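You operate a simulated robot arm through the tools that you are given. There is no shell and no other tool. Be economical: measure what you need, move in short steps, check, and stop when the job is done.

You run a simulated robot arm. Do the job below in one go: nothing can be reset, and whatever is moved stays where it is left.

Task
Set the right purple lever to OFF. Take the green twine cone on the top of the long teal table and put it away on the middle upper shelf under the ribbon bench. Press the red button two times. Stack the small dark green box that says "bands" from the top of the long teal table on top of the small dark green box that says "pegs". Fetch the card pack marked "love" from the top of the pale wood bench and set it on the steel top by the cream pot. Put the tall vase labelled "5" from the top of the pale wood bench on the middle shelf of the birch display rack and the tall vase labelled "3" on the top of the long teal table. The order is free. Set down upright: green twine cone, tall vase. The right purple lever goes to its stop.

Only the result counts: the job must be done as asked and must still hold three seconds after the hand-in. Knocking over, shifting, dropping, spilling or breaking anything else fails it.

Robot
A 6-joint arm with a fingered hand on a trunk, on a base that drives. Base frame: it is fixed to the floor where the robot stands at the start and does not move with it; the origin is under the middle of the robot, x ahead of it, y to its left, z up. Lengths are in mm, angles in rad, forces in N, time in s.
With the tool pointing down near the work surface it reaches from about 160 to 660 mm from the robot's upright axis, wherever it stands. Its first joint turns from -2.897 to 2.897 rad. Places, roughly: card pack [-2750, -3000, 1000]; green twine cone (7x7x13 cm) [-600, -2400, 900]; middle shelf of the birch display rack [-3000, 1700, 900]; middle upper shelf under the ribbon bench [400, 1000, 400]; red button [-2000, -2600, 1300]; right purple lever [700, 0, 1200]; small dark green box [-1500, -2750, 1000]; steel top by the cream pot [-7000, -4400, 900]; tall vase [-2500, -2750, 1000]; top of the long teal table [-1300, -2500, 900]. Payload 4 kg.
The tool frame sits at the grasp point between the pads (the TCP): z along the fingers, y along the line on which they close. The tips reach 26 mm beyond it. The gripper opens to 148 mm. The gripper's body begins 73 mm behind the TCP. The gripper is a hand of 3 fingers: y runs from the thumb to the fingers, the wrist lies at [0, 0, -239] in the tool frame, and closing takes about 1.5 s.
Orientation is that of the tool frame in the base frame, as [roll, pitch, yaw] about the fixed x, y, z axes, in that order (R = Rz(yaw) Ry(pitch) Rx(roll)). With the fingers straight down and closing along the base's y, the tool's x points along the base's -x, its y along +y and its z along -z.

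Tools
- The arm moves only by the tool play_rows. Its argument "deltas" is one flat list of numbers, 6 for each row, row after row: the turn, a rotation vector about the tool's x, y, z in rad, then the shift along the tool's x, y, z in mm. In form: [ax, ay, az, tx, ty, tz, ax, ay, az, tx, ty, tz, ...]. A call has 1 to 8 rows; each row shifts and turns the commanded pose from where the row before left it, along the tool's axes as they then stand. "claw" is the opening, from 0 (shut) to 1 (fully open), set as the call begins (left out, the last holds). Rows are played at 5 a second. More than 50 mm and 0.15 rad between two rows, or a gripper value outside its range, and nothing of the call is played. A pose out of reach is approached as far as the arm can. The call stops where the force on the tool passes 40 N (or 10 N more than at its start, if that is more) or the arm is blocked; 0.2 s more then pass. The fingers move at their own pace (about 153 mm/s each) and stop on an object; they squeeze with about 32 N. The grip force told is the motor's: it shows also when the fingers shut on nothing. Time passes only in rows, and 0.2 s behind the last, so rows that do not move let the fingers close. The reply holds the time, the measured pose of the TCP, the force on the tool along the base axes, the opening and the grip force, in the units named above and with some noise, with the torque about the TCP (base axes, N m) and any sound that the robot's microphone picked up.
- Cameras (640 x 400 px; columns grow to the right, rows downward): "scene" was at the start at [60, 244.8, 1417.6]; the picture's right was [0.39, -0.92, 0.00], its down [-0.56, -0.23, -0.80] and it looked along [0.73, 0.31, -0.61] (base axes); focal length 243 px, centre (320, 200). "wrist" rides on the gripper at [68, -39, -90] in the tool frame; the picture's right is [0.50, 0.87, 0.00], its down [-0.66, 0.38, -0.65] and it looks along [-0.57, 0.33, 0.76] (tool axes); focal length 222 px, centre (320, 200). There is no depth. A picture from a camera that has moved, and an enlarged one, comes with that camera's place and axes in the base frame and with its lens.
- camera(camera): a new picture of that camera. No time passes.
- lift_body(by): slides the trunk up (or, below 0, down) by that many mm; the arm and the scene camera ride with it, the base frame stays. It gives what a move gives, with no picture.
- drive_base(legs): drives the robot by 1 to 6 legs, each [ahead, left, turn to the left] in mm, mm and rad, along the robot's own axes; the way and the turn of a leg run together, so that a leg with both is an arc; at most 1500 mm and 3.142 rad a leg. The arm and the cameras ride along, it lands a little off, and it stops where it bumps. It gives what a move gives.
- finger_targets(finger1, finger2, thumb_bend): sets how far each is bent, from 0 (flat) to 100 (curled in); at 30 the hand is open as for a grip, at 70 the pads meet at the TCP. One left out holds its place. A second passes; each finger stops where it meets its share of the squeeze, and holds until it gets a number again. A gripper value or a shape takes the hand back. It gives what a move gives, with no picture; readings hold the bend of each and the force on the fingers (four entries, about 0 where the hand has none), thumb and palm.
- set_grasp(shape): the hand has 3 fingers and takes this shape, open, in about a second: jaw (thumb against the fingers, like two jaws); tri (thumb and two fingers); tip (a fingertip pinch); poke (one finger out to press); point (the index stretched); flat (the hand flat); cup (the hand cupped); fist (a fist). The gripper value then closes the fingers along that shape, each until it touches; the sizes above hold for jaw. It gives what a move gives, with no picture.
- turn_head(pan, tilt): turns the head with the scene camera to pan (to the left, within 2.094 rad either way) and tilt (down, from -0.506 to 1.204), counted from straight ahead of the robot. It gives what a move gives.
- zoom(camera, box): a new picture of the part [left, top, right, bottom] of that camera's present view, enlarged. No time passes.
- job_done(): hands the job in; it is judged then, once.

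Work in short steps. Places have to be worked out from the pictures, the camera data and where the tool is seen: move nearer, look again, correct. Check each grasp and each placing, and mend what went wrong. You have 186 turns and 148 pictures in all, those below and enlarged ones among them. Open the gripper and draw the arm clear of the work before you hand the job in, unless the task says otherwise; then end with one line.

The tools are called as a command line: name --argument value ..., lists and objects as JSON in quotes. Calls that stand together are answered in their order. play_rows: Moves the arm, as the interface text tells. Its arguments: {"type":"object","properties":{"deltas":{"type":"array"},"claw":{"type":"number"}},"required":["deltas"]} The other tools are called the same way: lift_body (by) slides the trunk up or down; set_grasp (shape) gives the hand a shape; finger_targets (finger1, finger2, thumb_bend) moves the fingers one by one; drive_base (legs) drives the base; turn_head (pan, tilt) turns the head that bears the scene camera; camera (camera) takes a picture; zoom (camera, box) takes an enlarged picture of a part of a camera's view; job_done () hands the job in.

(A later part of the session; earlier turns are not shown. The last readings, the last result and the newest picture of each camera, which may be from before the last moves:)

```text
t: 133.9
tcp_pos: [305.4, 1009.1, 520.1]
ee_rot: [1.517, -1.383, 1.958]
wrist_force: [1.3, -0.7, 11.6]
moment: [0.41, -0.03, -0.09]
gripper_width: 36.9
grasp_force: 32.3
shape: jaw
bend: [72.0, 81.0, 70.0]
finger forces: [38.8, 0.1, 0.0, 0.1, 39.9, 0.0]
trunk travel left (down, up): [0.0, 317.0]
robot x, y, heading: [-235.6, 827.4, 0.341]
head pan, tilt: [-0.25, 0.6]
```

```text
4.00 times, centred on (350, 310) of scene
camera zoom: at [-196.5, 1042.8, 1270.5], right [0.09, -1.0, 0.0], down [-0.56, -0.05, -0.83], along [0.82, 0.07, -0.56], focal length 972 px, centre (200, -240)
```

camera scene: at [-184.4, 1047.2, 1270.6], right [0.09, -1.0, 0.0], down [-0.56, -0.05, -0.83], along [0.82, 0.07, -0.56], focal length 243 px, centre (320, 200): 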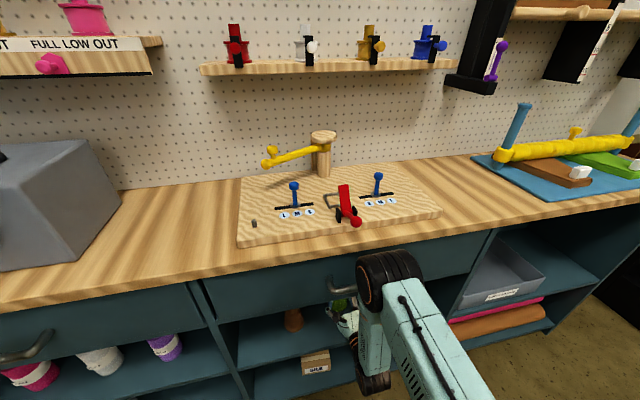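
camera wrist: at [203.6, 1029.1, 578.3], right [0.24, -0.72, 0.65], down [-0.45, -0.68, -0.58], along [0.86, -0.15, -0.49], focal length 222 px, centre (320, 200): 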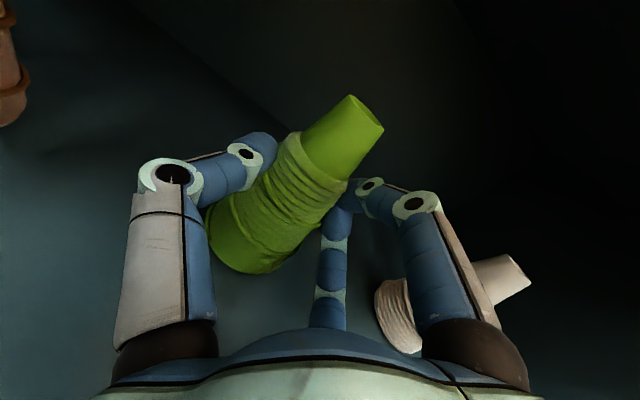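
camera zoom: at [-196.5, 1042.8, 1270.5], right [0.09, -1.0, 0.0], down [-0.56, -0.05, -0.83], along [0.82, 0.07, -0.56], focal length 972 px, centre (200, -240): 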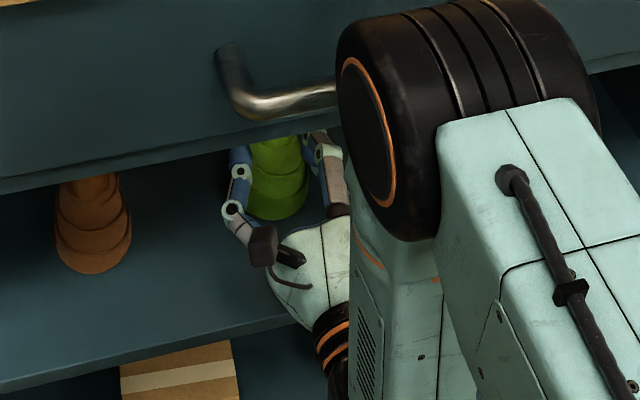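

The cone stands on the shelf. I'll ease off the remaining pressure and open in steps.

play_rows --deltas '[0, 0, 0, 2, 0.4, 0, 0, 0, 0, 0, 0, 0, 0, 0, 0, 0, 0, 0, 0, 0, 0, 0, 0, 0]' --claw 0.36

play_rows --deltas '[0, 0, 0, 0, 0, 0, 0, 0, 0, 0, 0, 0, 0, 0, 0, 0, 0, 0, 0, 0, 0, 0, 0, 0]' --claw 0.6

camera --camera "wrist"

```text
t: 134.9
tcp_pos: [306.0, 1010.5, 520.4]
ee_rot: [1.525, -1.382, 1.953]
wrist_force: [-0.3, -0.4, -1.0]
moment: [-0.02, 0.01, 0.02]
gripper_width: 54.1
grasp_force: 0.1
shape: jaw
bend: [77.0, 77.0, 70.0]
finger forces: [0.9, 1.3, 0.0, 0.1, 1.9, 0.0]
trunk travel left (down, up): [0.0, 317.0]
robot x, y, heading: [-238.1, 829.7, 0.338]
head pan, tilt: [-0.25, 0.6]
```

```text
t: 135.9
tcp_pos: [306.1, 1010.6, 522.1]
ee_rot: [1.524, -1.381, 1.954]
wrist_force: [0.8, -0.2, 0.9]
moment: [0.0, 0.0, 0.01]
gripper_width: 88.0
grasp_force: 0.1
shape: jaw
bend: [32.0, 32.0, 70.0]
finger forces: [0.0, 0.1, 0.0, 0.0, 0.1, 0.0]
trunk travel left (down, up): [0.0, 317.0]
robot x, y, heading: [-232.7, 826.1, 0.34]
head pan, tilt: [-0.25, 0.6]
```

```text
90 pictures are left
camera wrist: at [204.2, 1029.2, 580.3], right [0.25, -0.72, 0.65], down [-0.45, -0.68, -0.58], along [0.86, -0.15, -0.49], focal length 222 px, centre (320, 200)
```

wrist: 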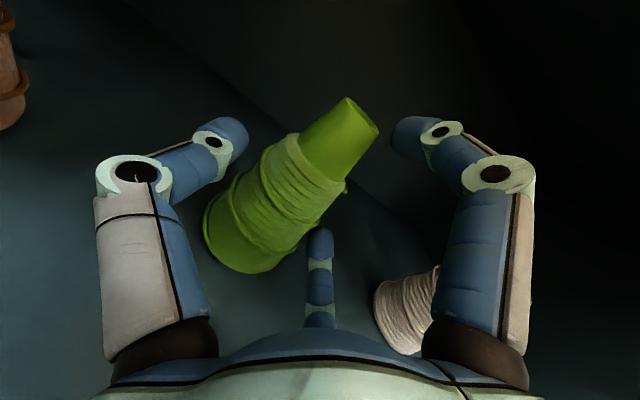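

The cone stands free. I'll drive straight back out and verify.

drive_base --legs '[[-350, 0, 0]]'

zoom --camera "scene" --box '[210, 170, 430, 307]'

```text
t: 138.2
tcp_pos: [-23.4, 895.6, 521.3]
ee_rot: [1.522, -1.382, 1.962]
wrist_force: [-0.5, 0.3, 0.7]
moment: [0.02, -0.01, 0.02]
gripper_width: 88.4
grasp_force: 0.0
shape: jaw
bend: [32.0, 32.0, 70.0]
finger forces: [0.1, 0.0, 0.0, 0.0, 0.1, 0.0]
trunk travel left (down, up): [0.0, 317.0]
robot x, y, heading: [-562.2, 707.6, 0.348]
head pan, tilt: [-0.25, 0.6]
```

```text
2.91 times, centred on (320, 238) of scene
camera zoom: at [-525.7, 926.4, 1270.4], right [0.1, -1.0, 0.0], down [-0.56, -0.05, -0.83], along [0.82, 0.08, -0.56], focal length 707 px, centre (320, 88)
```

zoom: 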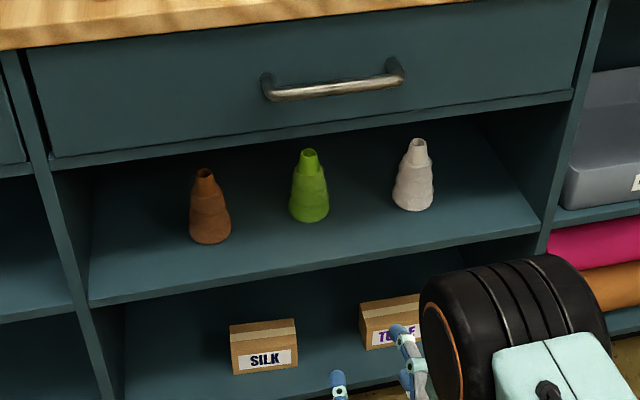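

The cone stands upright between the other two. Next I'll raise the trunk and bring the hand back to pointing down in a compact pose.

lift_body --by 200

play_rows --deltas '[0, 0, 0.09, 35, 6, 0, 0, 0, 0.09, 38, 3, 0, 0, 0, 0, 40, 0, 0, 0, 0, 0, 40, 0, 0, 0, 0, 0, 40, 0, 0, 0, 0, 0, 40, 0, 0, 0, 0, 0, 40, 0, 0, 0, 0, 0, 30, 0, 0]'

play_rows --deltas '[0, -0.131, 0, 0, 0, 0, 0, -0.131, 0, 0, 0, 0, 0, -0.131, 0, 0, 0, 0, 0, -0.131, 0, 0, 0, 0, 0, -0.131, 0, 0, 0, 0, 0, -0.131, 0, 0, 0, 0, 0, -0.131, 0, 0, 0, 0, 0, -0.131, 0, 0, 0, 0]'

play_rows --deltas '[0, -0.131, 0, 0, 0, 0, 0, -0.131, 0, 0, 0, 0, 0, -0.131, 0, 0, 0, 0, 0, -0.13, 0, 0, 0, 0, 0, 0, 0, -45, 0, 0, 0, 0, 0, -45, 0, 0, 0, 0, 0, -45, 0, 0, 0, 0, 0, -45, 0, 0]'

```text
t: 140.3
tcp_pos: [-24.3, 896.3, 720.3]
ee_rot: [1.523, -1.381, 1.962]
wrist_force: [0.1, 0.9, 0.5]
moment: [0.0, 0.03, 0.01]
gripper_width: 88.3
grasp_force: 0.0
shape: jaw
bend: [32.0, 32.0, 70.0]
finger forces: [0.0, 0.0, 0.1, 0.0, 0.0, 0.0]
trunk travel left (down, up): [-200.0, 117.0]
robot x, y, heading: [-561.4, 705.7, 0.345]
head pan, tilt: [-0.25, 0.6]
```

```text
t: 142.1
tcp_pos: [-27.1, 897.6, 1026.0]
ee_rot: [0.77, -1.559, 2.714]
wrist_force: [-0.5, -0.4, 0.2]
moment: [0.01, 0.0, -0.01]
gripper_width: 87.9
grasp_force: 0.1
shape: jaw
bend: [32.0, 32.0, 70.0]
finger forces: [0.0, 0.0, 0.0, 0.0, 0.1, 0.0]
trunk travel left (down, up): [-200.0, 117.0]
robot x, y, heading: [-567.9, 712.8, 0.344]
head pan, tilt: [-0.25, 0.6]
```

```text
t: 143.9
tcp_pos: [-28.3, 898.6, 1025.7]
ee_rot: [3.13, -0.53, 0.349]
wrist_force: [-0.1, -0.2, 0.2]
moment: [0.01, 0.01, 0.01]
gripper_width: 88.4
grasp_force: 0.1
shape: jaw
bend: [32.0, 32.0, 70.0]
finger forces: [0.0, 0.1, 0.1, 0.1, 0.0, 0.1]
trunk travel left (down, up): [-200.0, 117.0]
robot x, y, heading: [-567.2, 708.7, 0.337]
head pan, tilt: [-0.25, 0.6]
```

```text
t: 145.7
tcp_pos: [-197.4, 836.4, 1020.5]
ee_rot: [3.133, -0.009, 0.344]
wrist_force: [-0.3, -0.2, -0.4]
moment: [-0.03, -0.01, 0.03]
gripper_width: 88.2
grasp_force: 0.1
shape: jaw
bend: [32.0, 32.0, 70.0]
finger forces: [0.1, 0.0, 0.0, 0.1, 0.1, 0.1]
trunk travel left (down, up): [-200.0, 117.0]
robot x, y, heading: [-564.4, 708.3, 0.351]
head pan, tilt: [-0.25, 0.6]
```

Now I'll drive over to the long teal table's middle, where the boxes are.

drive_base --legs '[[0, 0, -1.918], [1100, -400, 0], [1050, -400, 0]]'

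turn_head --pan -0.2 --tilt 0.5

camera --camera "scene"

```text
t: 161.5
tcp_pos: [-1309.2, -1829.3, 1019.9]
ee_rot: [3.133, -0.006, -1.542]
wrist_force: [-0.8, -0.1, -0.4]
moment: [0.03, 0.0, -0.01]
gripper_width: 88.2
grasp_force: 0.0
shape: jaw
bend: [32.0, 32.0, 70.0]
finger forces: [0.0, 0.0, 0.1, 0.0, 0.1, 0.0]
trunk travel left (down, up): [-200.0, 117.0]
robot x, y, heading: [-1313.6, -1439.5, -1.541]
head pan, tilt: [-0.25, 0.6]
```

```text
t: 162.2
tcp_pos: [-1309.2, -1830.5, 1020.4]
ee_rot: [3.134, -0.008, -1.542]
wrist_force: [0.3, 0.2, 0.3]
moment: [-0.01, 0.0, 0.03]
gripper_width: 88.2
grasp_force: 0.0
shape: jaw
bend: [32.0, 32.0, 70.0]
finger forces: [0.0, 0.0, 0.1, 0.0, 0.1, 0.0]
trunk travel left (down, up): [-200.0, 117.0]
robot x, y, heading: [-1312.3, -1440.7, -1.541]
head pan, tilt: [-0.201, 0.499]
```

```text
88 pictures are left
camera scene: at [-1123.7, -1499.8, 1479.2], right [-0.99, 0.17, 0.0], down [0.08, 0.47, -0.88], along [-0.15, -0.86, -0.48], focal length 243 px, centre (320, 200)
```

scene: 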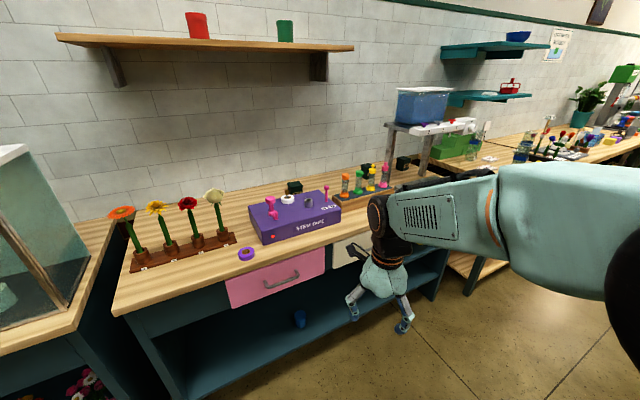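

zoom --camera "scene" --box '[220, 130, 420, 255]'

zoom --camera "scene" --box '[370, 20, 640, 190]'

```text
3.20 times, centred on (320, 192) of scene
camera zoom: at [-1123.7, -1499.8, 1479.2], right [-0.99, 0.17, 0.0], down [0.08, 0.47, -0.88], along [-0.15, -0.86, -0.48], focal length 778 px, centre (320, 224)
```

zoom: 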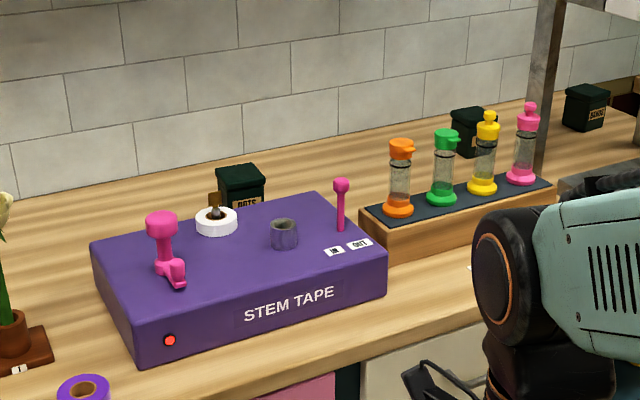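

```text
2.35 times, centred on (505, 105) of scene
camera zoom: at [-1123.7, -1499.8, 1479.2], right [-0.99, 0.17, 0.0], down [0.08, 0.47, -0.88], along [-0.15, -0.86, -0.48], focal length 572 px, centre (-115, 424)
```

zoom: 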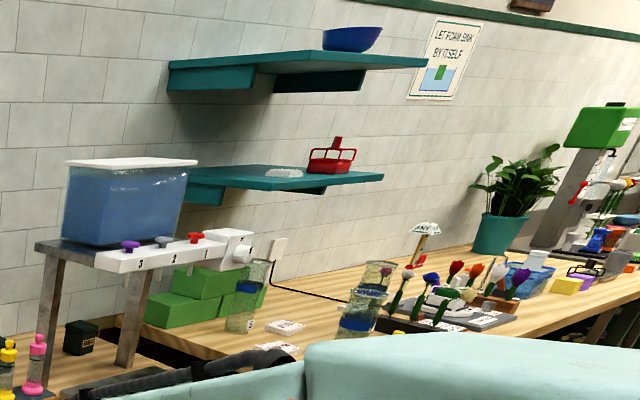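

The dark green boxes are behind the purple box and the tube rack, and the red button is on the white unit near (-1980, -2600, 1247). I'll raise the hand and drive closer to read the labels.

play_rows --deltas '[0, 0, 0, -20, 0, -40, 0, 0, 0, -20, 0, -40, 0, 0, 0, -20, 0, -40, 0, 0, 0, -20, 0, -40]'

drive_base --legs '[[240, -300, -0.03]]'

turn_head --pan -0.1 --tilt 0.5

camera --camera "scene"

```text
t: 163.2
tcp_pos: [-1310.0, -1750.1, 1181.3]
ee_rot: [3.132, -0.009, -1.543]
wrist_force: [-0.4, -0.1, 0.2]
moment: [0.01, -0.03, 0.02]
gripper_width: 88.1
grasp_force: 0.0
shape: jaw
bend: [32.0, 32.0, 70.0]
finger forces: [0.0, 0.1, 0.0, 0.1, 0.1, 0.1]
trunk travel left (down, up): [-200.0, 117.0]
robot x, y, heading: [-1311.7, -1441.5, -1.538]
head pan, tilt: [-0.201, 0.499]
```

```text
t: 166.4
tcp_pos: [-1615.5, -1992.9, 1179.2]
ee_rot: [3.134, -0.007, -1.568]
wrist_force: [0.0, 0.2, 0.0]
moment: [0.03, 0.0, -0.05]
gripper_width: 88.3
grasp_force: 0.1
shape: jaw
bend: [32.0, 32.0, 70.0]
finger forces: [0.0, 0.0, 0.0, 0.0, 0.1, 0.0]
trunk travel left (down, up): [-200.0, 117.0]
robot x, y, heading: [-1615.0, -1684.3, -1.571]
head pan, tilt: [-0.201, 0.499]
```

```text
t: 167.1
tcp_pos: [-1615.7, -1992.6, 1178.9]
ee_rot: [3.132, -0.009, -1.57]
wrist_force: [0.6, -0.5, 0.1]
moment: [0.03, -0.01, -0.01]
gripper_width: 88.2
grasp_force: 0.1
shape: jaw
bend: [32.0, 32.0, 70.0]
finger forces: [0.1, 0.0, 0.1, 0.1, 0.1, 0.0]
trunk travel left (down, up): [-200.0, 117.0]
robot x, y, heading: [-1611.7, -1684.4, -1.571]
head pan, tilt: [-0.099, 0.499]
```

```text
85 pictures are left
camera scene: at [-1414.0, -1747.4, 1479.2], right [-1.0, 0.1, 0.0], down [0.05, 0.48, -0.88], along [-0.09, -0.87, -0.48], focal length 243 px, centre (320, 200)
```

scene: 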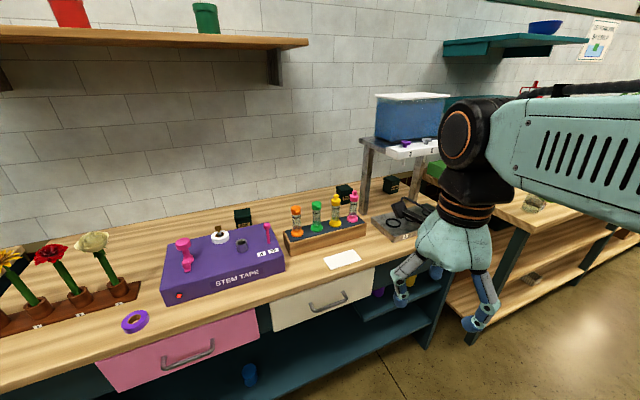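

zoom --camera "scene" --box '[310, 160, 430, 235]'

zoom --camera "scene" --box '[190, 190, 310, 265]'

```text
5.33 times, centred on (370, 198) of scene
camera zoom: at [-1414.0, -1747.4, 1479.2], right [-1.0, 0.1, 0.0], down [0.05, 0.48, -0.88], along [-0.09, -0.87, -0.48], focal length 1296 px, centre (53, 213)
```

zoom: 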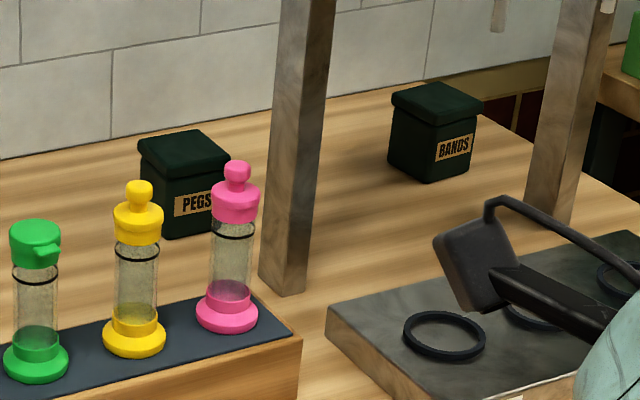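

```text
5.33 times, centred on (250, 228) of scene
camera zoom: at [-1414.0, -1747.4, 1479.2], right [-1.0, 0.1, 0.0], down [0.05, 0.48, -0.88], along [-0.09, -0.87, -0.48], focal length 1296 px, centre (693, 53)
```

zoom: 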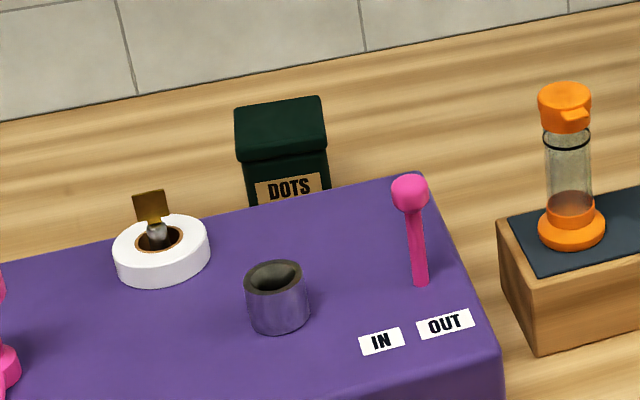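

Labels read: PEGS is left of the stand's left leg, BANDS is under the stand, and DOTS is behind the purple box. The table stands about 16° askew, so I'll square up to it in front of the stand and measure again.

drive_base --legs '[[0, 0, 0.288], [180, -430, 0]]'

turn_head --pan 0.0 --tilt 0.45

camera --camera "scene"

```text
t: 172.4
tcp_pos: [-1903.5, -2277.7, 1179.5]
ee_rot: [3.132, -0.008, -1.3]
wrist_force: [-1.0, 0.1, -0.6]
moment: [-0.02, 0.0, 0.0]
gripper_width: 88.4
grasp_force: 0.2
shape: jaw
bend: [32.0, 32.0, 70.0]
finger forces: [0.1, 0.0, 0.0, 0.0, 0.0, 0.0]
trunk travel left (down, up): [-200.0, 117.0]
robot x, y, heading: [-1983.6, -1980.8, -1.294]
head pan, tilt: [-0.099, 0.499]
```

```text
t: 173.1
tcp_pos: [-1903.9, -2277.3, 1179.6]
ee_rot: [3.133, -0.009, -1.301]
wrist_force: [0.5, -0.9, -0.1]
moment: [0.02, 0.05, 0.0]
gripper_width: 88.3
grasp_force: 0.0
shape: jaw
bend: [32.0, 32.0, 70.0]
finger forces: [0.0, 0.0, 0.1, 0.0, 0.1, 0.1]
trunk travel left (down, up): [-200.0, 117.0]
robot x, y, heading: [-1983.2, -1980.0, -1.296]
head pan, tilt: [0.0, 0.45]
```

```text
82 pictures are left
camera scene: at [-1764.3, -1986.2, 1483.6], right [-0.96, -0.27, 0.0], down [-0.12, 0.42, -0.9], along [0.24, -0.87, -0.44], focal length 243 px, centre (320, 200)
```

scene: 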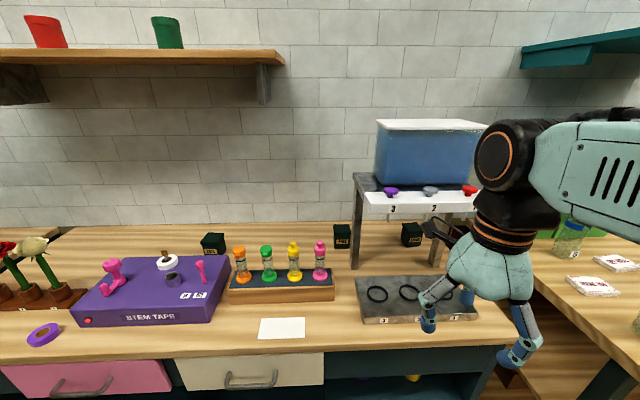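

zoom --camera "scene" --box '[310, 160, 490, 272]'

```text
3.56 times, centred on (400, 216) of scene
camera zoom: at [-1764.3, -1986.2, 1483.6], right [-0.96, -0.27, 0.0], down [-0.12, 0.42, -0.9], along [0.24, -0.87, -0.44], focal length 864 px, centre (36, 143)
```

zoom: 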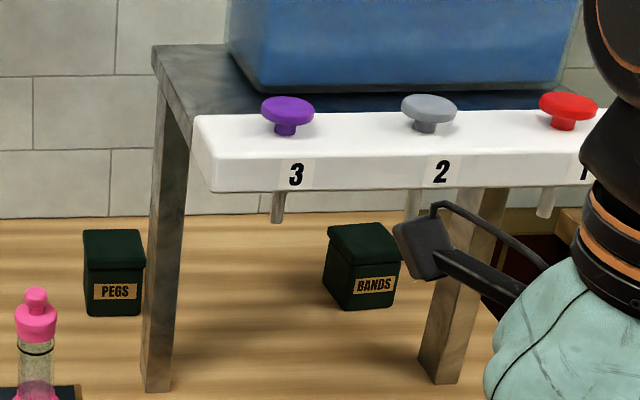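

The grip so far acts like a tripod, and BANDS sits under the stand so it needs a sideways, flat pinch. I'll check what the "tip" shape looks like.

set_grasp --shape "tip"

camera --camera "wrist"

```text
t: 174.0
tcp_pos: [-1902.3, -2278.6, 1179.0]
ee_rot: [3.133, -0.011, -1.302]
wrist_force: [-0.4, 0.2, 0.1]
moment: [-0.01, 0.01, -0.01]
gripper_width: 147.7
grasp_force: 0.0
shape: tip
bend: [30.0, 30.0, 30.0]
finger forces: [0.0, 0.1, 0.0, 0.0, 0.0, 0.0]
trunk travel left (down, up): [-200.0, 117.0]
robot x, y, heading: [-1982.7, -1977.9, -1.296]
head pan, tilt: [0.0, 0.45]
```

```text
80 pictures are left
camera wrist: at [-1846.6, -2329.9, 1270.7], right [-0.7, -0.71, 0.01], down [-0.54, 0.54, 0.65], along [-0.47, 0.45, -0.76], focal length 222 px, centre (320, 200)
```

wrist: 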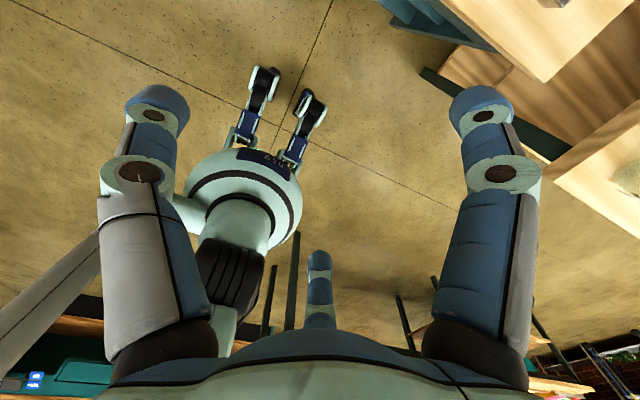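

The hand is a true three-digit tripod. With a 30° roll, one digit goes on the lid and two on the sides of the box. I'll zoom on the box to get its exact yaw.

zoom --camera "scene" --box '[390, 212, 438, 254]'

```text
9.52 times, centred on (414, 233) of scene
camera zoom: at [-1764.2, -1986.2, 1483.7], right [-0.96, -0.27, 0.0], down [-0.12, 0.42, -0.9], along [0.24, -0.87, -0.44], focal length 2314 px, centre (-575, -114)
```

zoom: 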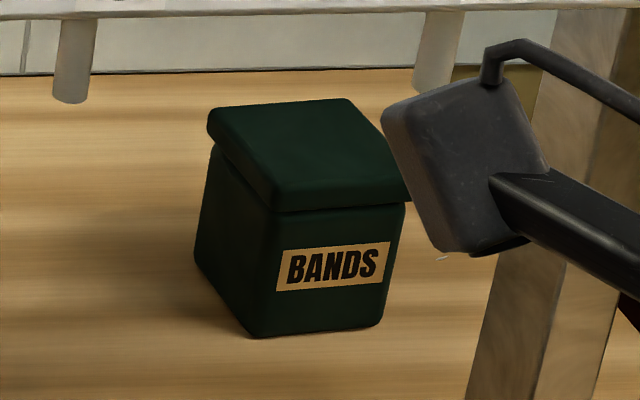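

BANDS is centred at about (a 2647, b 2230) in table coordinates with an 8° yaw. The red button triangulates to about (-1957, -2573, 1256). I'll do the button first: close the fingers, raise up and drive in front of it.

set_grasp --shape "jaw"

lift_body --by 110

play_rows --deltas '[0, 0, -0.017, 0, 0, -30, 0, 0, 0, 0, 0, -30, 0, 0, 0, 0, 0, -20, 0, 0, 0, 0, 0, 0, 0, 0, 0, 0, 0, 0]' --claw 0

drive_base --legs '[[0, -143, 0.012], [110, 0, 0]]'

turn_head --pan -0.4 --tilt 0.35

camera --camera "scene"

```text
t: 174.9
tcp_pos: [-1903.8, -2278.4, 1180.1]
ee_rot: [3.133, -0.008, -1.301]
wrist_force: [0.2, -0.2, 0.1]
moment: [-0.01, -0.02, 0.01]
gripper_width: 148.1
grasp_force: 0.0
shape: jaw
bend: [30.0, 30.0, 30.0]
finger forces: [0.0, 0.0, 0.0, 0.0, 0.0, 0.0]
trunk travel left (down, up): [-200.0, 117.0]
robot x, y, heading: [-1980.8, -1978.0, -1.302]
head pan, tilt: [0.0, 0.45]
```

```text
t: 176.3
tcp_pos: [-1903.4, -2276.3, 1290.3]
ee_rot: [3.133, -0.009, -1.3]
wrist_force: [0.0, 0.2, 0.2]
moment: [-0.01, 0.01, -0.02]
gripper_width: 147.9
grasp_force: 0.1
shape: jaw
bend: [30.0, 30.0, 30.0]
finger forces: [0.0, 0.0, 0.0, 0.1, 0.1, 0.0]
trunk travel left (down, up): [-310.0, 7.0]
robot x, y, heading: [-1982.2, -1977.1, -1.299]
head pan, tilt: [0.0, 0.45]
```

```text
t: 177.5
tcp_pos: [-1901.6, -2276.7, 1371.0]
ee_rot: [3.132, -0.009, -1.283]
wrist_force: [-0.4, -0.6, 0.2]
moment: [-0.01, 0.0, 0.01]
gripper_width: 0.0
grasp_force: 32.3
shape: jaw
bend: [70.0, 70.0, 70.0]
finger forces: [0.1, 0.0, 0.1, 0.0, 0.1, 0.0]
trunk travel left (down, up): [-310.0, 7.0]
robot x, y, heading: [-1986.7, -1979.3, -1.304]
head pan, tilt: [0.0, 0.45]
```

```text
t: 180.2
tcp_pos: [-2007.4, -2422.3, 1369.4]
ee_rot: [3.135, -0.007, -1.277]
wrist_force: [0.1, -0.3, -0.5]
moment: [0.01, 0.0, 0.01]
gripper_width: 0.0
grasp_force: 31.9
shape: jaw
bend: [70.0, 70.0, 70.0]
finger forces: [0.0, 0.1, 0.0, 0.0, 0.0, 0.1]
trunk travel left (down, up): [-310.0, 7.0]
robot x, y, heading: [-2089.9, -2125.0, -1.291]
head pan, tilt: [0.0, 0.45]
```

```text
t: 181.0
tcp_pos: [-2005.2, -2421.2, 1368.7]
ee_rot: [3.131, -0.009, -1.276]
wrist_force: [-0.1, 0.1, 0.7]
moment: [-0.01, -0.02, 0.01]
gripper_width: 0.0
grasp_force: 32.2
shape: jaw
bend: [70.0, 70.0, 70.0]
finger forces: [0.1, 0.0, 0.0, 0.0, 0.1, 0.0]
trunk travel left (down, up): [-310.0, 7.0]
robot x, y, heading: [-2089.0, -2121.4, -1.298]
head pan, tilt: [-0.4, 0.351]
```

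```text
78 pictures are left
camera scene: at [-1908.8, -2126.0, 1606.9], right [-0.99, 0.12, 0.0], down [0.04, 0.34, -0.94], along [-0.11, -0.93, -0.34], focal length 243 px, centre (320, 200)
```

scene: 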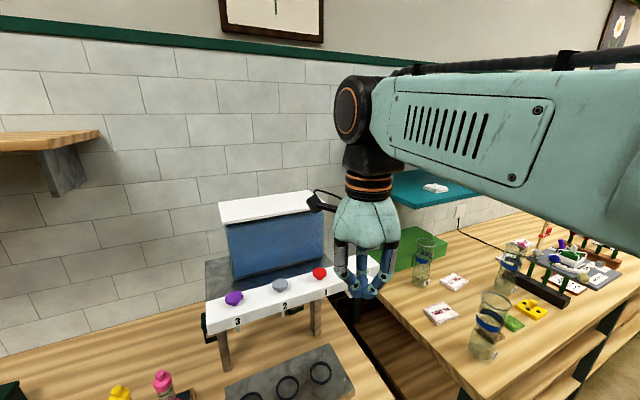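

The button now reads about (-1960, -2585, 1260). I'll move the closed fingertips above it and look.

play_rows --deltas '[0, 0, 0, 43, 1, 0, 0, 0, 0, 43, 1, 0, 0, 0, 0, 43, 1, 0, 0, 0, 0, 41, 1, 0]'

camera --camera "wrist"

zoom --camera "scene" --box '[200, 180, 400, 340]'

```text
t: 182.0
tcp_pos: [-1961.3, -2585.7, 1370.5]
ee_rot: [3.135, -0.006, -1.278]
wrist_force: [0.0, -0.1, -0.1]
moment: [0.03, -0.02, -0.02]
gripper_width: 0.3
grasp_force: 31.4
shape: jaw
bend: [70.0, 70.0, 70.0]
finger forces: [0.0, 0.0, 0.0, 0.1, 0.0, 0.1]
trunk travel left (down, up): [-310.0, 7.0]
robot x, y, heading: [-2090.3, -2121.4, -1.293]
head pan, tilt: [-0.4, 0.351]
```

```text
77 pictures are left
camera wrist: at [-1902.3, -2636.8, 1462.1], right [-0.68, -0.73, 0.01], down [-0.55, 0.52, 0.65], along [-0.48, 0.44, -0.76], focal length 222 px, centre (320, 200)
```

wrist: 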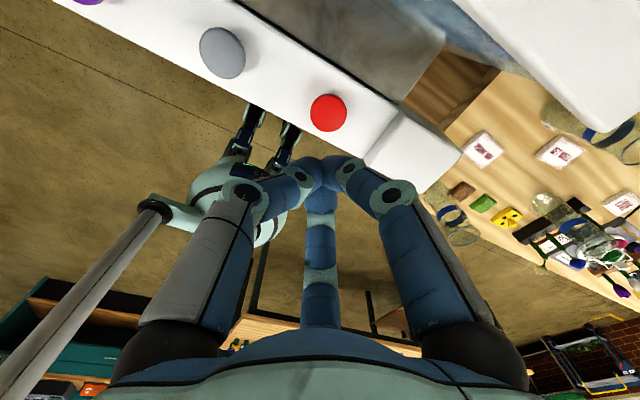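

```text
2.50 times, centred on (300, 260) of scene
camera zoom: at [-1908.3, -2128.2, 1606.9], right [-0.99, 0.12, 0.0], down [0.04, 0.34, -0.94], along [-0.11, -0.93, -0.35], focal length 607 px, centre (370, 50)
```

zoom: 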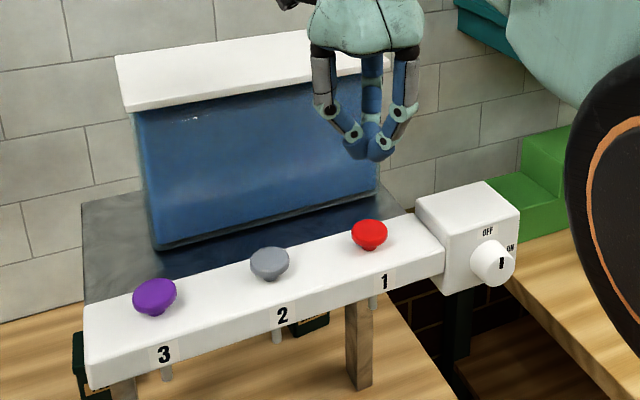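

The button is at (-1961, -2593, 1256). I'll shift 7 mm forward and press down until force or a click shows.

play_rows --deltas '[0, 0, 0, 7, 0, 30, 0, 0, 0, 0, 0, 30, 0, 0, 0, 0, 0, 10, 0, 0, 0, 0, 0, 8]'

play_rows --deltas '[0, 0, 0, 0, 0, 5, 0, 0, 0, 0, 0, 5, 0, 0, 0, 0, 0, 5, 0, 0, 0, 0, 0, 5]'

```text
t: 183.0
tcp_pos: [-1960.0, -2589.2, 1294.6]
ee_rot: [3.133, -0.013, -1.277]
wrist_force: [-3.6, 6.8, 16.9]
moment: [-1.84, -1.41, 0.3]
gripper_width: 0.0
grasp_force: 31.8
shape: jaw
bend: [70.0, 70.0, 70.0]
finger forces: [0.0, 0.0, 0.1, 0.1, 0.0, 0.0]
trunk travel left (down, up): [-310.0, 7.0]
robot x, y, heading: [-2089.2, -2124.1, -1.294]
head pan, tilt: [-0.4, 0.351]
```

```text
t: 183.6
tcp_pos: [-1961.8, -2586.8, 1290.7]
ee_rot: [3.134, -0.02, -1.277]
wrist_force: [-7.9, 17.8, 12.0]
moment: [-2.67, -1.63, 0.74]
gripper_width: 0.0
grasp_force: 32.1
shape: jaw
bend: [70.0, 70.0, 70.0]
finger forces: [0.1, 0.1, 0.0, 0.1, 0.1, 0.0]
trunk travel left (down, up): [-310.0, 7.0]
robot x, y, heading: [-2091.3, -2122.2, -1.294]
head pan, tilt: [-0.4, 0.351]
stopped in row 2: the force on the tool passed its limit at 58 N (the readings are from after the stop); the commanded pose is now the measured one
```

The moment shows the contact is at the wrist camera, which is touching the tank lid, not the fingertips. I'll lift off and turn the hand so the camera is on my side.

play_rows --deltas '[0, 0, 0, 0, 0, -10, 0, 0, 0, 0, 0, -30, 0, 0, 0, 0, 0, -30, 0, 0, 0, -40, 0, -10, 0, 0, 0, -40, 0, 0, 0, 0, 0, -40, 0, 0, 0, 0, 0, -40, 0, 0]'

zoom --camera "scene" --box '[200, 180, 400, 340]'

```text
t: 185.2
tcp_pos: [-2005.4, -2435.2, 1364.1]
ee_rot: [3.133, -0.015, -1.276]
wrist_force: [0.0, 0.8, -0.8]
moment: [-0.05, 0.0, -0.01]
gripper_width: 0.0
grasp_force: 32.5
shape: jaw
bend: [70.0, 70.0, 70.0]
finger forces: [0.1, 0.0, 0.0, 0.1, 0.0, 0.0]
trunk travel left (down, up): [-310.0, 7.0]
robot x, y, heading: [-2090.0, -2121.1, -1.298]
head pan, tilt: [-0.4, 0.351]
```

```text
2.50 times, centred on (300, 260) of scene
camera zoom: at [-1909.5, -2124.1, 1606.9], right [-0.99, 0.12, 0.0], down [0.04, 0.34, -0.94], along [-0.11, -0.93, -0.34], focal length 607 px, centre (370, 50)
```

zoom: 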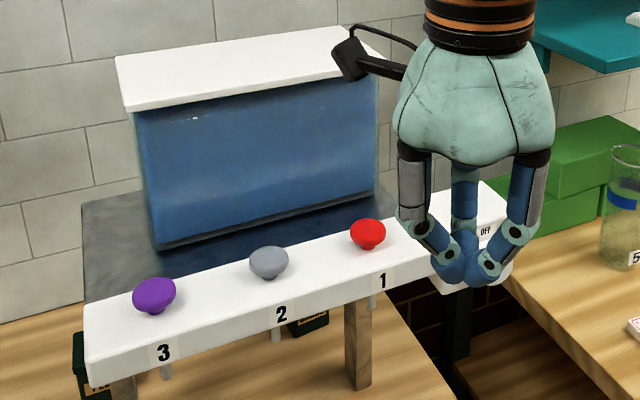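

The tank has not moved. I'll rotate the hand back by 180° so the camera faces the robot side.

play_rows --deltas '[0, 0, -0.1496, 0, 0, 0, 0, 0, -0.1496, 0, 0, 0, 0, 0, -0.1496, 0, 0, 0, 0, 0, -0.1496, 0, 0, 0, 0, 0, -0.1496, 0, 0, 0, 0, 0, -0.1496, 0, 0, 0, 0, 0, -0.1496, 0, 0, 0]'

play_rows --deltas '[0, 0, -0.1496, 0, 0, 0, 0, 0, -0.1496, 0, 0, 0, 0, 0, -0.1496, 0, 0, 0, 0, 0, -0.1496, 0, 0, 0, 0, 0, -0.1496, 0, 0, 0, 0, 0, -0.1496, 0, 0, 0, 0, 0, -0.1496, 0, 0, 0]'

play_rows --deltas '[0, 0, -0.1496, 0, 0, 0, 0, 0, -0.1496, 0, 0, 0, 0, 0, -0.1496, 0, 0, 0, 0, 0, -0.1496, 0, 0, 0, 0, 0, -0.1496, 0, 0, 0, 0, 0, -0.1496, 0, 0, 0, 0, 0, -0.1496, 0, 0, 0]'

camera --camera "wrist"

```text
t: 186.8
tcp_pos: [-2005.9, -2437.3, 1365.9]
ee_rot: [3.124, 0.002, -0.226]
wrist_force: [-0.6, -0.6, 1.1]
moment: [-0.02, 0.01, 0.01]
gripper_width: 0.2
grasp_force: 31.8
shape: jaw
bend: [70.0, 70.0, 70.0]
finger forces: [0.0, 0.0, 0.1, 0.0, 0.1, 0.1]
trunk travel left (down, up): [-310.0, 7.0]
robot x, y, heading: [-2087.7, -2120.7, -1.298]
head pan, tilt: [-0.4, 0.351]
```

```text
t: 188.4
tcp_pos: [-2005.0, -2437.1, 1365.7]
ee_rot: [3.134, 0.014, 0.82]
wrist_force: [0.5, -0.7, 0.6]
moment: [0.0, 0.02, 0.01]
gripper_width: 0.0
grasp_force: 31.7
shape: jaw
bend: [70.0, 70.0, 70.0]
finger forces: [0.0, 0.1, 0.0, 0.0, 0.0, 0.1]
trunk travel left (down, up): [-310.0, 7.0]
robot x, y, heading: [-2087.3, -2120.3, -1.29]
head pan, tilt: [-0.4, 0.351]
```

```text
t: 190.0
tcp_pos: [-2005.5, -2436.4, 1364.2]
ee_rot: [-3.133, 0.013, 1.868]
wrist_force: [0.8, -0.8, -0.2]
moment: [0.0, 0.0, 0.02]
gripper_width: 0.0
grasp_force: 31.8
shape: jaw
bend: [70.0, 70.0, 70.0]
finger forces: [0.0, 0.1, 0.1, 0.1, 0.0, 0.0]
trunk travel left (down, up): [-310.0, 7.0]
robot x, y, heading: [-2090.6, -2118.8, -1.296]
head pan, tilt: [-0.4, 0.351]
```

```text
74 pictures are left
camera wrist: at [-2061.1, -2381.1, 1455.6], right [0.68, 0.73, -0.01], down [0.56, -0.51, 0.66], along [0.47, -0.46, -0.75], focal length 222 px, centre (320, 200)
```

wrist: 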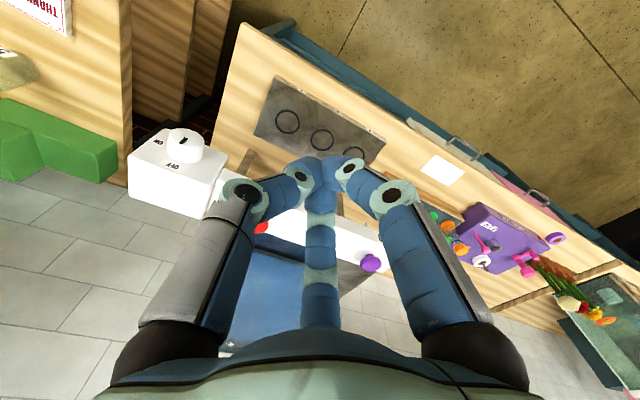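

The camera now looks forward. I'll move above the button, tilt the tool slightly so the palm stays clear of the tank, and look.

play_rows --deltas '[0, 0, 0, -38.7, -1, 0, 0, 0, 0, -38.7, -1, 0, 0, 0, 0, -38.7, -1, 0, 0, 0, 0, -38.7, -0.5, 0, 0, -0.15, 0, 0, 0, 0, 0, -0.15, 0, 0, 0, 0, 0, 0, 0, 10, 0, 32]'

camera --camera "wrist"

zoom --camera "scene" --box '[220, 160, 420, 320]'

```text
t: 191.6
tcp_pos: [-1966.7, -2588.9, 1334.4]
ee_rot: [-3.133, 0.316, 1.869]
wrist_force: [0.3, -0.6, -0.3]
moment: [0.01, 0.02, -0.01]
gripper_width: 0.0
grasp_force: 31.8
shape: jaw
bend: [70.0, 70.0, 70.0]
finger forces: [0.0, 0.1, 0.0, 0.1, 0.1, 0.0]
trunk travel left (down, up): [-310.0, 7.0]
robot x, y, heading: [-2087.9, -2125.0, -1.288]
head pan, tilt: [-0.4, 0.351]
```

```text
73 pictures are left
camera wrist: at [-2027.7, -2509.8, 1398.7], right [0.69, 0.71, -0.16], down [0.49, -0.29, 0.82], along [0.53, -0.65, -0.55], focal length 222 px, centre (320, 200)
```

wrist: 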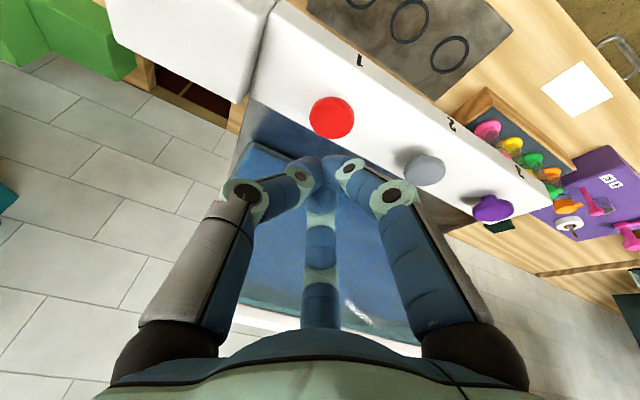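

```text
2.50 times, centred on (320, 240) of scene
camera zoom: at [-1908.7, -2126.7, 1606.9], right [-0.99, 0.12, 0.0], down [0.04, 0.34, -0.94], along [-0.11, -0.93, -0.34], focal length 607 px, centre (320, 100)
```

zoom: 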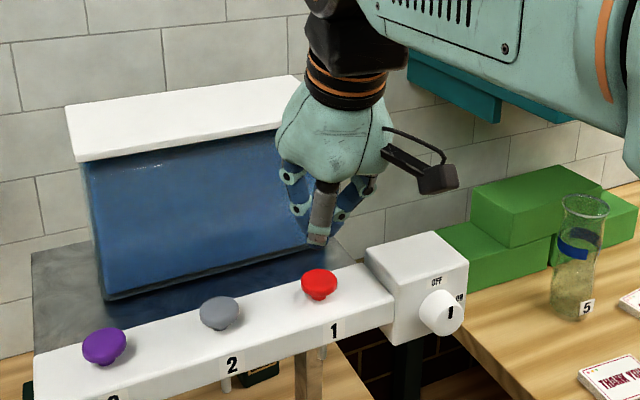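

The fingertips are lined up over the button. I'll press down in small steps.

play_rows --deltas '[0, 0, 0, 10, 0, 24, 0, 0, 0, 4, 0, 14, 0, 0, 0, 1.5, 0, 4.8, 0, 0, 0, 1.5, 0, 4.8, 0, 0, 0, 1.5, 0, 4.8]'

zoom --camera "scene" --box '[250, 200, 370, 296]'

```text
t: 192.8
tcp_pos: [-1965.5, -2585.2, 1280.1]
ee_rot: [-3.132, 0.318, 1.867]
wrist_force: [-0.2, 2.3, 13.2]
moment: [0.01, 0.01, -0.01]
gripper_width: 0.0
grasp_force: 31.8
shape: jaw
bend: [70.0, 70.0, 70.0]
finger forces: [0.1, 0.0, 0.1, 0.0, 0.0, 0.0]
trunk travel left (down, up): [-310.0, 7.0]
robot x, y, heading: [-2089.3, -2121.3, -1.291]
head pan, tilt: [-0.4, 0.351]
heard: click
```

```text
4.17 times, centred on (310, 248) of scene
camera zoom: at [-1909.3, -2124.4, 1607.1], right [-0.99, 0.12, 0.0], down [0.04, 0.34, -0.94], along [-0.11, -0.93, -0.34], focal length 1012 px, centre (362, 0)
```

zoom: 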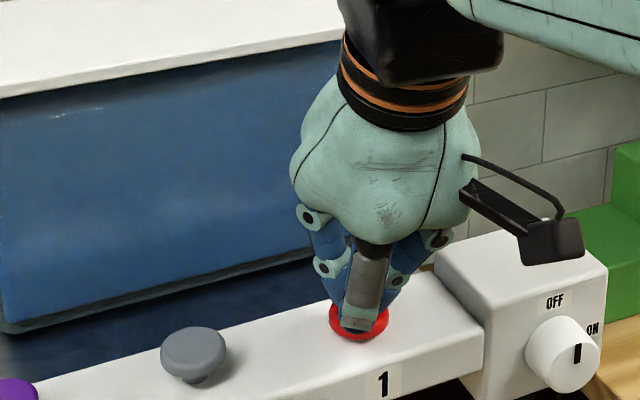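

A click: first press done. I'll lift, then press a second time.

play_rows --deltas '[0, 0, 0, -3, 0, -10, 0, 0, 0, -4, 0, -14, 0, 0, 0, 0, 0, 0, 0, 0, 0, 0, 0, 0]'

play_rows --deltas '[0, 0, 0, 4, 0, 12, 0, 0, 0, 1.5, 0, 5, 0, 0, 0, 1.5, 0, 4.8, 0, 0, 0, 0.8, 0, 2.4]'

```text
t: 193.8
tcp_pos: [-1965.6, -2585.3, 1304.4]
ee_rot: [-3.133, 0.313, 1.867]
wrist_force: [0.7, -0.4, -0.2]
moment: [-0.01, 0.01, -0.03]
gripper_width: 0.3
grasp_force: 32.6
shape: jaw
bend: [70.0, 70.0, 70.0]
finger forces: [0.0, 0.1, 0.0, 0.0, 0.0, 0.0]
trunk travel left (down, up): [-310.0, 7.0]
robot x, y, heading: [-2089.4, -2124.1, -1.29]
head pan, tilt: [-0.4, 0.351]
```

```text
t: 194.8
tcp_pos: [-1965.8, -2584.8, 1280.9]
ee_rot: [-3.132, 0.317, 1.868]
wrist_force: [-1.8, 1.0, 15.2]
moment: [-0.06, 0.09, 0.03]
gripper_width: 0.1
grasp_force: 32.3
shape: jaw
bend: [70.0, 70.0, 70.0]
finger forces: [0.0, 0.0, 0.1, 0.1, 0.0, 0.1]
trunk travel left (down, up): [-310.0, 7.0]
robot x, y, heading: [-2089.5, -2122.6, -1.292]
head pan, tilt: [-0.4, 0.351]
heard: click
```

Second click: the button is done. I'll lift away, level the tool, retract, and roll the hand to prepare the low forward reach for BANDS.

play_rows --deltas '[0, 0, 0, -10, 0, -30, 0, 0, 0, -10, 0, -30, 0, 0.15, 0, 0, 0, 0, 0, 0.165, 0, 0, 0, 0, 0, 0, 0, 42, 0, 0, 0, 0, 0, 42, 0, 0, 0, 0, 0, 42, 0, 0, 0, 0, 0, 42, 0, 0]'

play_rows --deltas '[0, 0, 0.1475, 0, 0, 0, 0, 0, 0.1475, 0, 0, 0, 0, 0, 0.1475, 0, 0, 0, 0, 0, 0.1475, 0, 0, 0, 0, 0, 0.1475, 0, 0, 0, 0, 0, 0.1475, 0, 0, 0, 0, 0, 0.1475, 0, 0, 0]' --claw 0.75

play_rows --deltas '[0, 0, 0.1475, 0, 0, 0, 0, 0, 0.1475, 0, 0, 0, 0, 0, 0.1475, 0, 0, 0, 0, 0, 0.1475, 0, 0, 0, 0, 0, 0.1475, 0, 0, 0, 0, 0, 0.1475, 0, 0, 0, 0, 0, 0.1475, 0, 0, 0]'

play_rows --deltas '[0, 0, 0.1475, 0, 0, 0, 0, 0, 0.1475, 0, 0, 0, 0, 0, 0.1475, 0, 0, 0, 0, 0, 0.1475, 0, 0, 0, 0, 0, 0.1475, 0, 0, 0, 0, 0, 0.1475, 0, 0, 0, 0, 0, 0.1475, 0, 0, 0]'

drive_base --legs '[[-60, 325, 0.008]]'

lift_body --by -250

```text
refused: row 4 steps farther than a row can; nothing moved
```

```text
t: 196.4
tcp_pos: [-1964.7, -2585.4, 1277.8]
ee_rot: [2.874, 0.168, 0.808]
wrist_force: [-0.7, -0.5, 1.0]
moment: [0.0, 0.0, 0.0]
gripper_width: 110.8
grasp_force: 0.0
shape: jaw
bend: [27.0, 27.0, 55.0]
finger forces: [0.0, 0.1, 0.1, 0.0, 0.0, 0.1]
trunk travel left (down, up): [-310.0, 7.0]
robot x, y, heading: [-2085.2, -2121.4, -1.293]
head pan, tilt: [-0.4, 0.351]
```

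```text
t: 198.0
tcp_pos: [-1965.1, -2586.1, 1278.8]
ee_rot: [2.858, -0.14, -0.181]
wrist_force: [0.5, -1.9, 4.0]
moment: [-0.19, 0.29, 0.08]
gripper_width: 110.9
grasp_force: 0.1
shape: jaw
bend: [27.0, 25.0, 55.0]
finger forces: [0.0, 5.2, 0.1, 0.0, 0.1, 0.0]
trunk travel left (down, up): [-310.0, 7.0]
robot x, y, heading: [-2089.9, -2121.4, -1.293]
head pan, tilt: [-0.4, 0.351]
```

```text
t: 199.6
tcp_pos: [-1965.4, -2585.5, 1276.2]
ee_rot: [3.12, -0.312, -1.23]
wrist_force: [-0.2, -0.1, -0.8]
moment: [-0.01, -0.02, 0.0]
gripper_width: 110.9
grasp_force: 0.0
shape: jaw
bend: [27.0, 27.0, 55.0]
finger forces: [0.1, 0.1, 0.1, 0.1, 0.1, 0.0]
trunk travel left (down, up): [-310.0, 7.0]
robot x, y, heading: [-2089.7, -2122.0, -1.288]
head pan, tilt: [-0.4, 0.351]
```

```text
t: 203.1
tcp_pos: [-1669.5, -2439.2, 1277.4]
ee_rot: [3.118, -0.311, -1.226]
wrist_force: [-0.5, 0.3, -0.6]
moment: [0.0, 0.0, 0.0]
gripper_width: 110.8
grasp_force: 0.1
shape: jaw
bend: [27.0, 27.0, 55.0]
finger forces: [0.0, 0.0, 0.0, 0.1, 0.0, 0.0]
trunk travel left (down, up): [-310.0, 7.0]
robot x, y, heading: [-1790.5, -1973.5, -1.294]
head pan, tilt: [-0.4, 0.351]
heard: click
```

```text
t: 205.6
tcp_pos: [-1669.0, -2439.2, 1028.1]
ee_rot: [3.119, -0.312, -1.228]
wrist_force: [2.0, -0.2, 0.1]
moment: [0.04, 0.01, -0.03]
gripper_width: 110.6
grasp_force: 0.1
shape: jaw
bend: [27.0, 27.0, 55.0]
finger forces: [0.0, 0.1, 0.1, 0.0, 0.0, 0.0]
trunk travel left (down, up): [-60.0, 257.0]
robot x, y, heading: [-1794.7, -1979.0, -1.291]
head pan, tilt: [-0.4, 0.351]
```

The first call was refused, so the following moves ran from the wrong place and a click was heard as the fingers slid past the other buttons. I'll stop batching blind moves and look at the state of everything.

camera --camera "scene"

camera --camera "wrist"

```text
70 pictures are left
camera scene: at [-1601.1, -2018.6, 1348.1], right [-0.99, 0.12, 0.0], down [0.04, 0.34, -0.94], along [-0.11, -0.93, -0.34], focal length 243 px, centre (320, 200)
```

scene: 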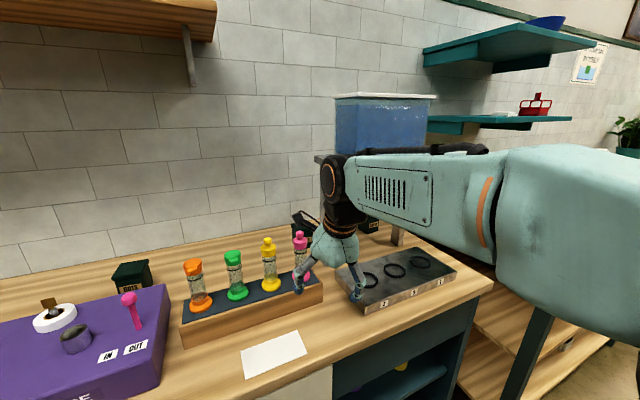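

```text
69 pictures are left
camera wrist: at [-1616.5, -2458.4, 1134.1], right [-0.66, -0.73, 0.17], down [-0.62, 0.66, 0.43], along [-0.43, 0.17, -0.89], focal length 222 px, centre (320, 200)
```

wrist: 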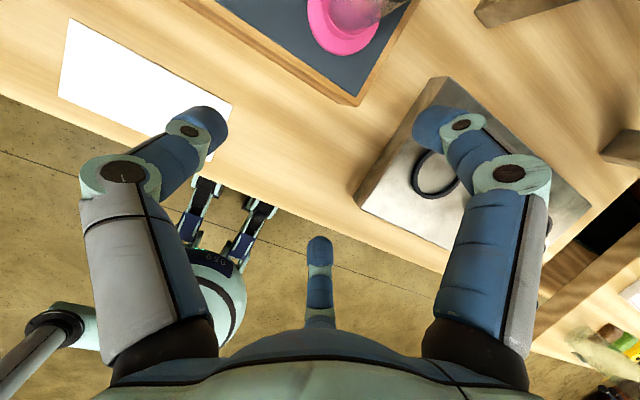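

Nothing was knocked over and the tubes are standing. I'll back straight away from the rack first.

drive_base --legs '[[-180, 0, 0.008]]'

turn_head --pan -0.15 --tilt 0.3

zoom --camera "scene" --box '[270, 100, 510, 280]'

```text
t: 207.2
tcp_pos: [-1713.0, -2264.3, 1026.9]
ee_rot: [3.118, -0.314, -1.217]
wrist_force: [0.5, -0.1, 0.3]
moment: [-0.04, 0.03, -0.04]
gripper_width: 110.8
grasp_force: 0.0
shape: jaw
bend: [27.0, 27.0, 55.0]
finger forces: [0.1, 0.0, 0.1, 0.0, 0.0, 0.0]
trunk travel left (down, up): [-60.0, 257.0]
robot x, y, heading: [-1838.8, -1804.9, -1.282]
head pan, tilt: [-0.4, 0.351]
```

```text
t: 207.9
tcp_pos: [-1714.5, -2264.6, 1027.3]
ee_rot: [3.119, -0.311, -1.216]
wrist_force: [0.4, 0.8, 0.2]
moment: [0.05, 0.03, -0.02]
gripper_width: 110.8
grasp_force: 0.0
shape: jaw
bend: [27.0, 27.0, 55.0]
finger forces: [0.1, 0.0, 0.1, 0.1, 0.0, 0.0]
trunk travel left (down, up): [-60.0, 257.0]
robot x, y, heading: [-1846.8, -1801.9, -1.278]
head pan, tilt: [-0.15, 0.3]
```

```text
2.22 times, centred on (390, 190) of scene
camera zoom: at [-1627.9, -1843.7, 1352.7], right [-0.99, -0.14, 0.0], down [-0.04, 0.29, -0.96], along [0.13, -0.95, -0.3], focal length 540 px, centre (164, 222)
```

zoom: 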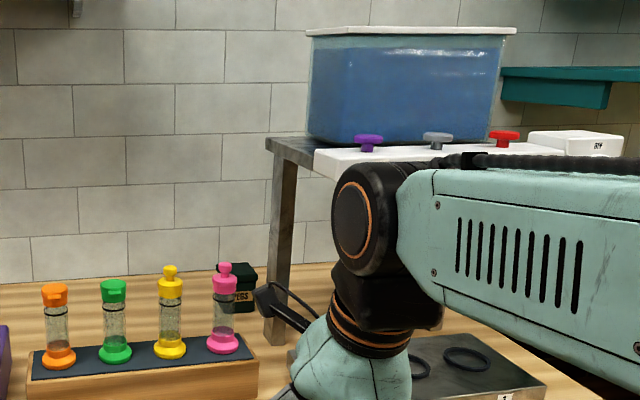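

The buttons look normal and nothing moved. I'll level the tool first and then pitch it forward, checking each step.

play_rows --deltas '[0, -0.104, 0, 0, 0, 0, 0, -0.104, 0, 0, 0, 0, 0, -0.104, 0, 0, 0, 0, -0.063, 0.109, 0, 0, 0, 0, -0.063, 0.109, 0, 0, 0, 0, -0.063, 0.109, 0, 0, 0, 0, -0.063, 0.109, 0, 0, 0, 0, -0.063, 0.109, 0, 0, 0, 0]'

```text
t: 209.7
tcp_pos: [-1713.4, -2264.0, 1026.9]
ee_rot: [2.763, -0.537, -1.112]
wrist_force: [-0.1, 0.4, -0.5]
moment: [0.01, 0.02, 0.02]
gripper_width: 110.9
grasp_force: 0.1
shape: jaw
bend: [27.0, 27.0, 55.0]
finger forces: [0.1, 0.1, 0.0, 0.0, 0.0, 0.0]
trunk travel left (down, up): [-60.0, 257.0]
robot x, y, heading: [-1844.4, -1800.1, -1.28]
head pan, tilt: [-0.15, 0.3]
```

play_rows --deltas '[-0.063, 0.109, 0, 0, 0, 0, -0.063, 0.109, 0, 0, 0, 0, -0.063, 0.109, 0, 0, 0, 0, -0.063, 0.109, 0, 0, 0, 0, 0, 0, 0, -30.6, 44.3, 6.6, 0, 0, 0, -30.6, 44.3, 6.6, 0, 0, 0, -30.6, 44.3, 6.6, 0, 0, 0, -30.6, 44.3, 6.6]' --claw 0.8

```text
refused: row 5 steps farther than a row can; nothing moved
```

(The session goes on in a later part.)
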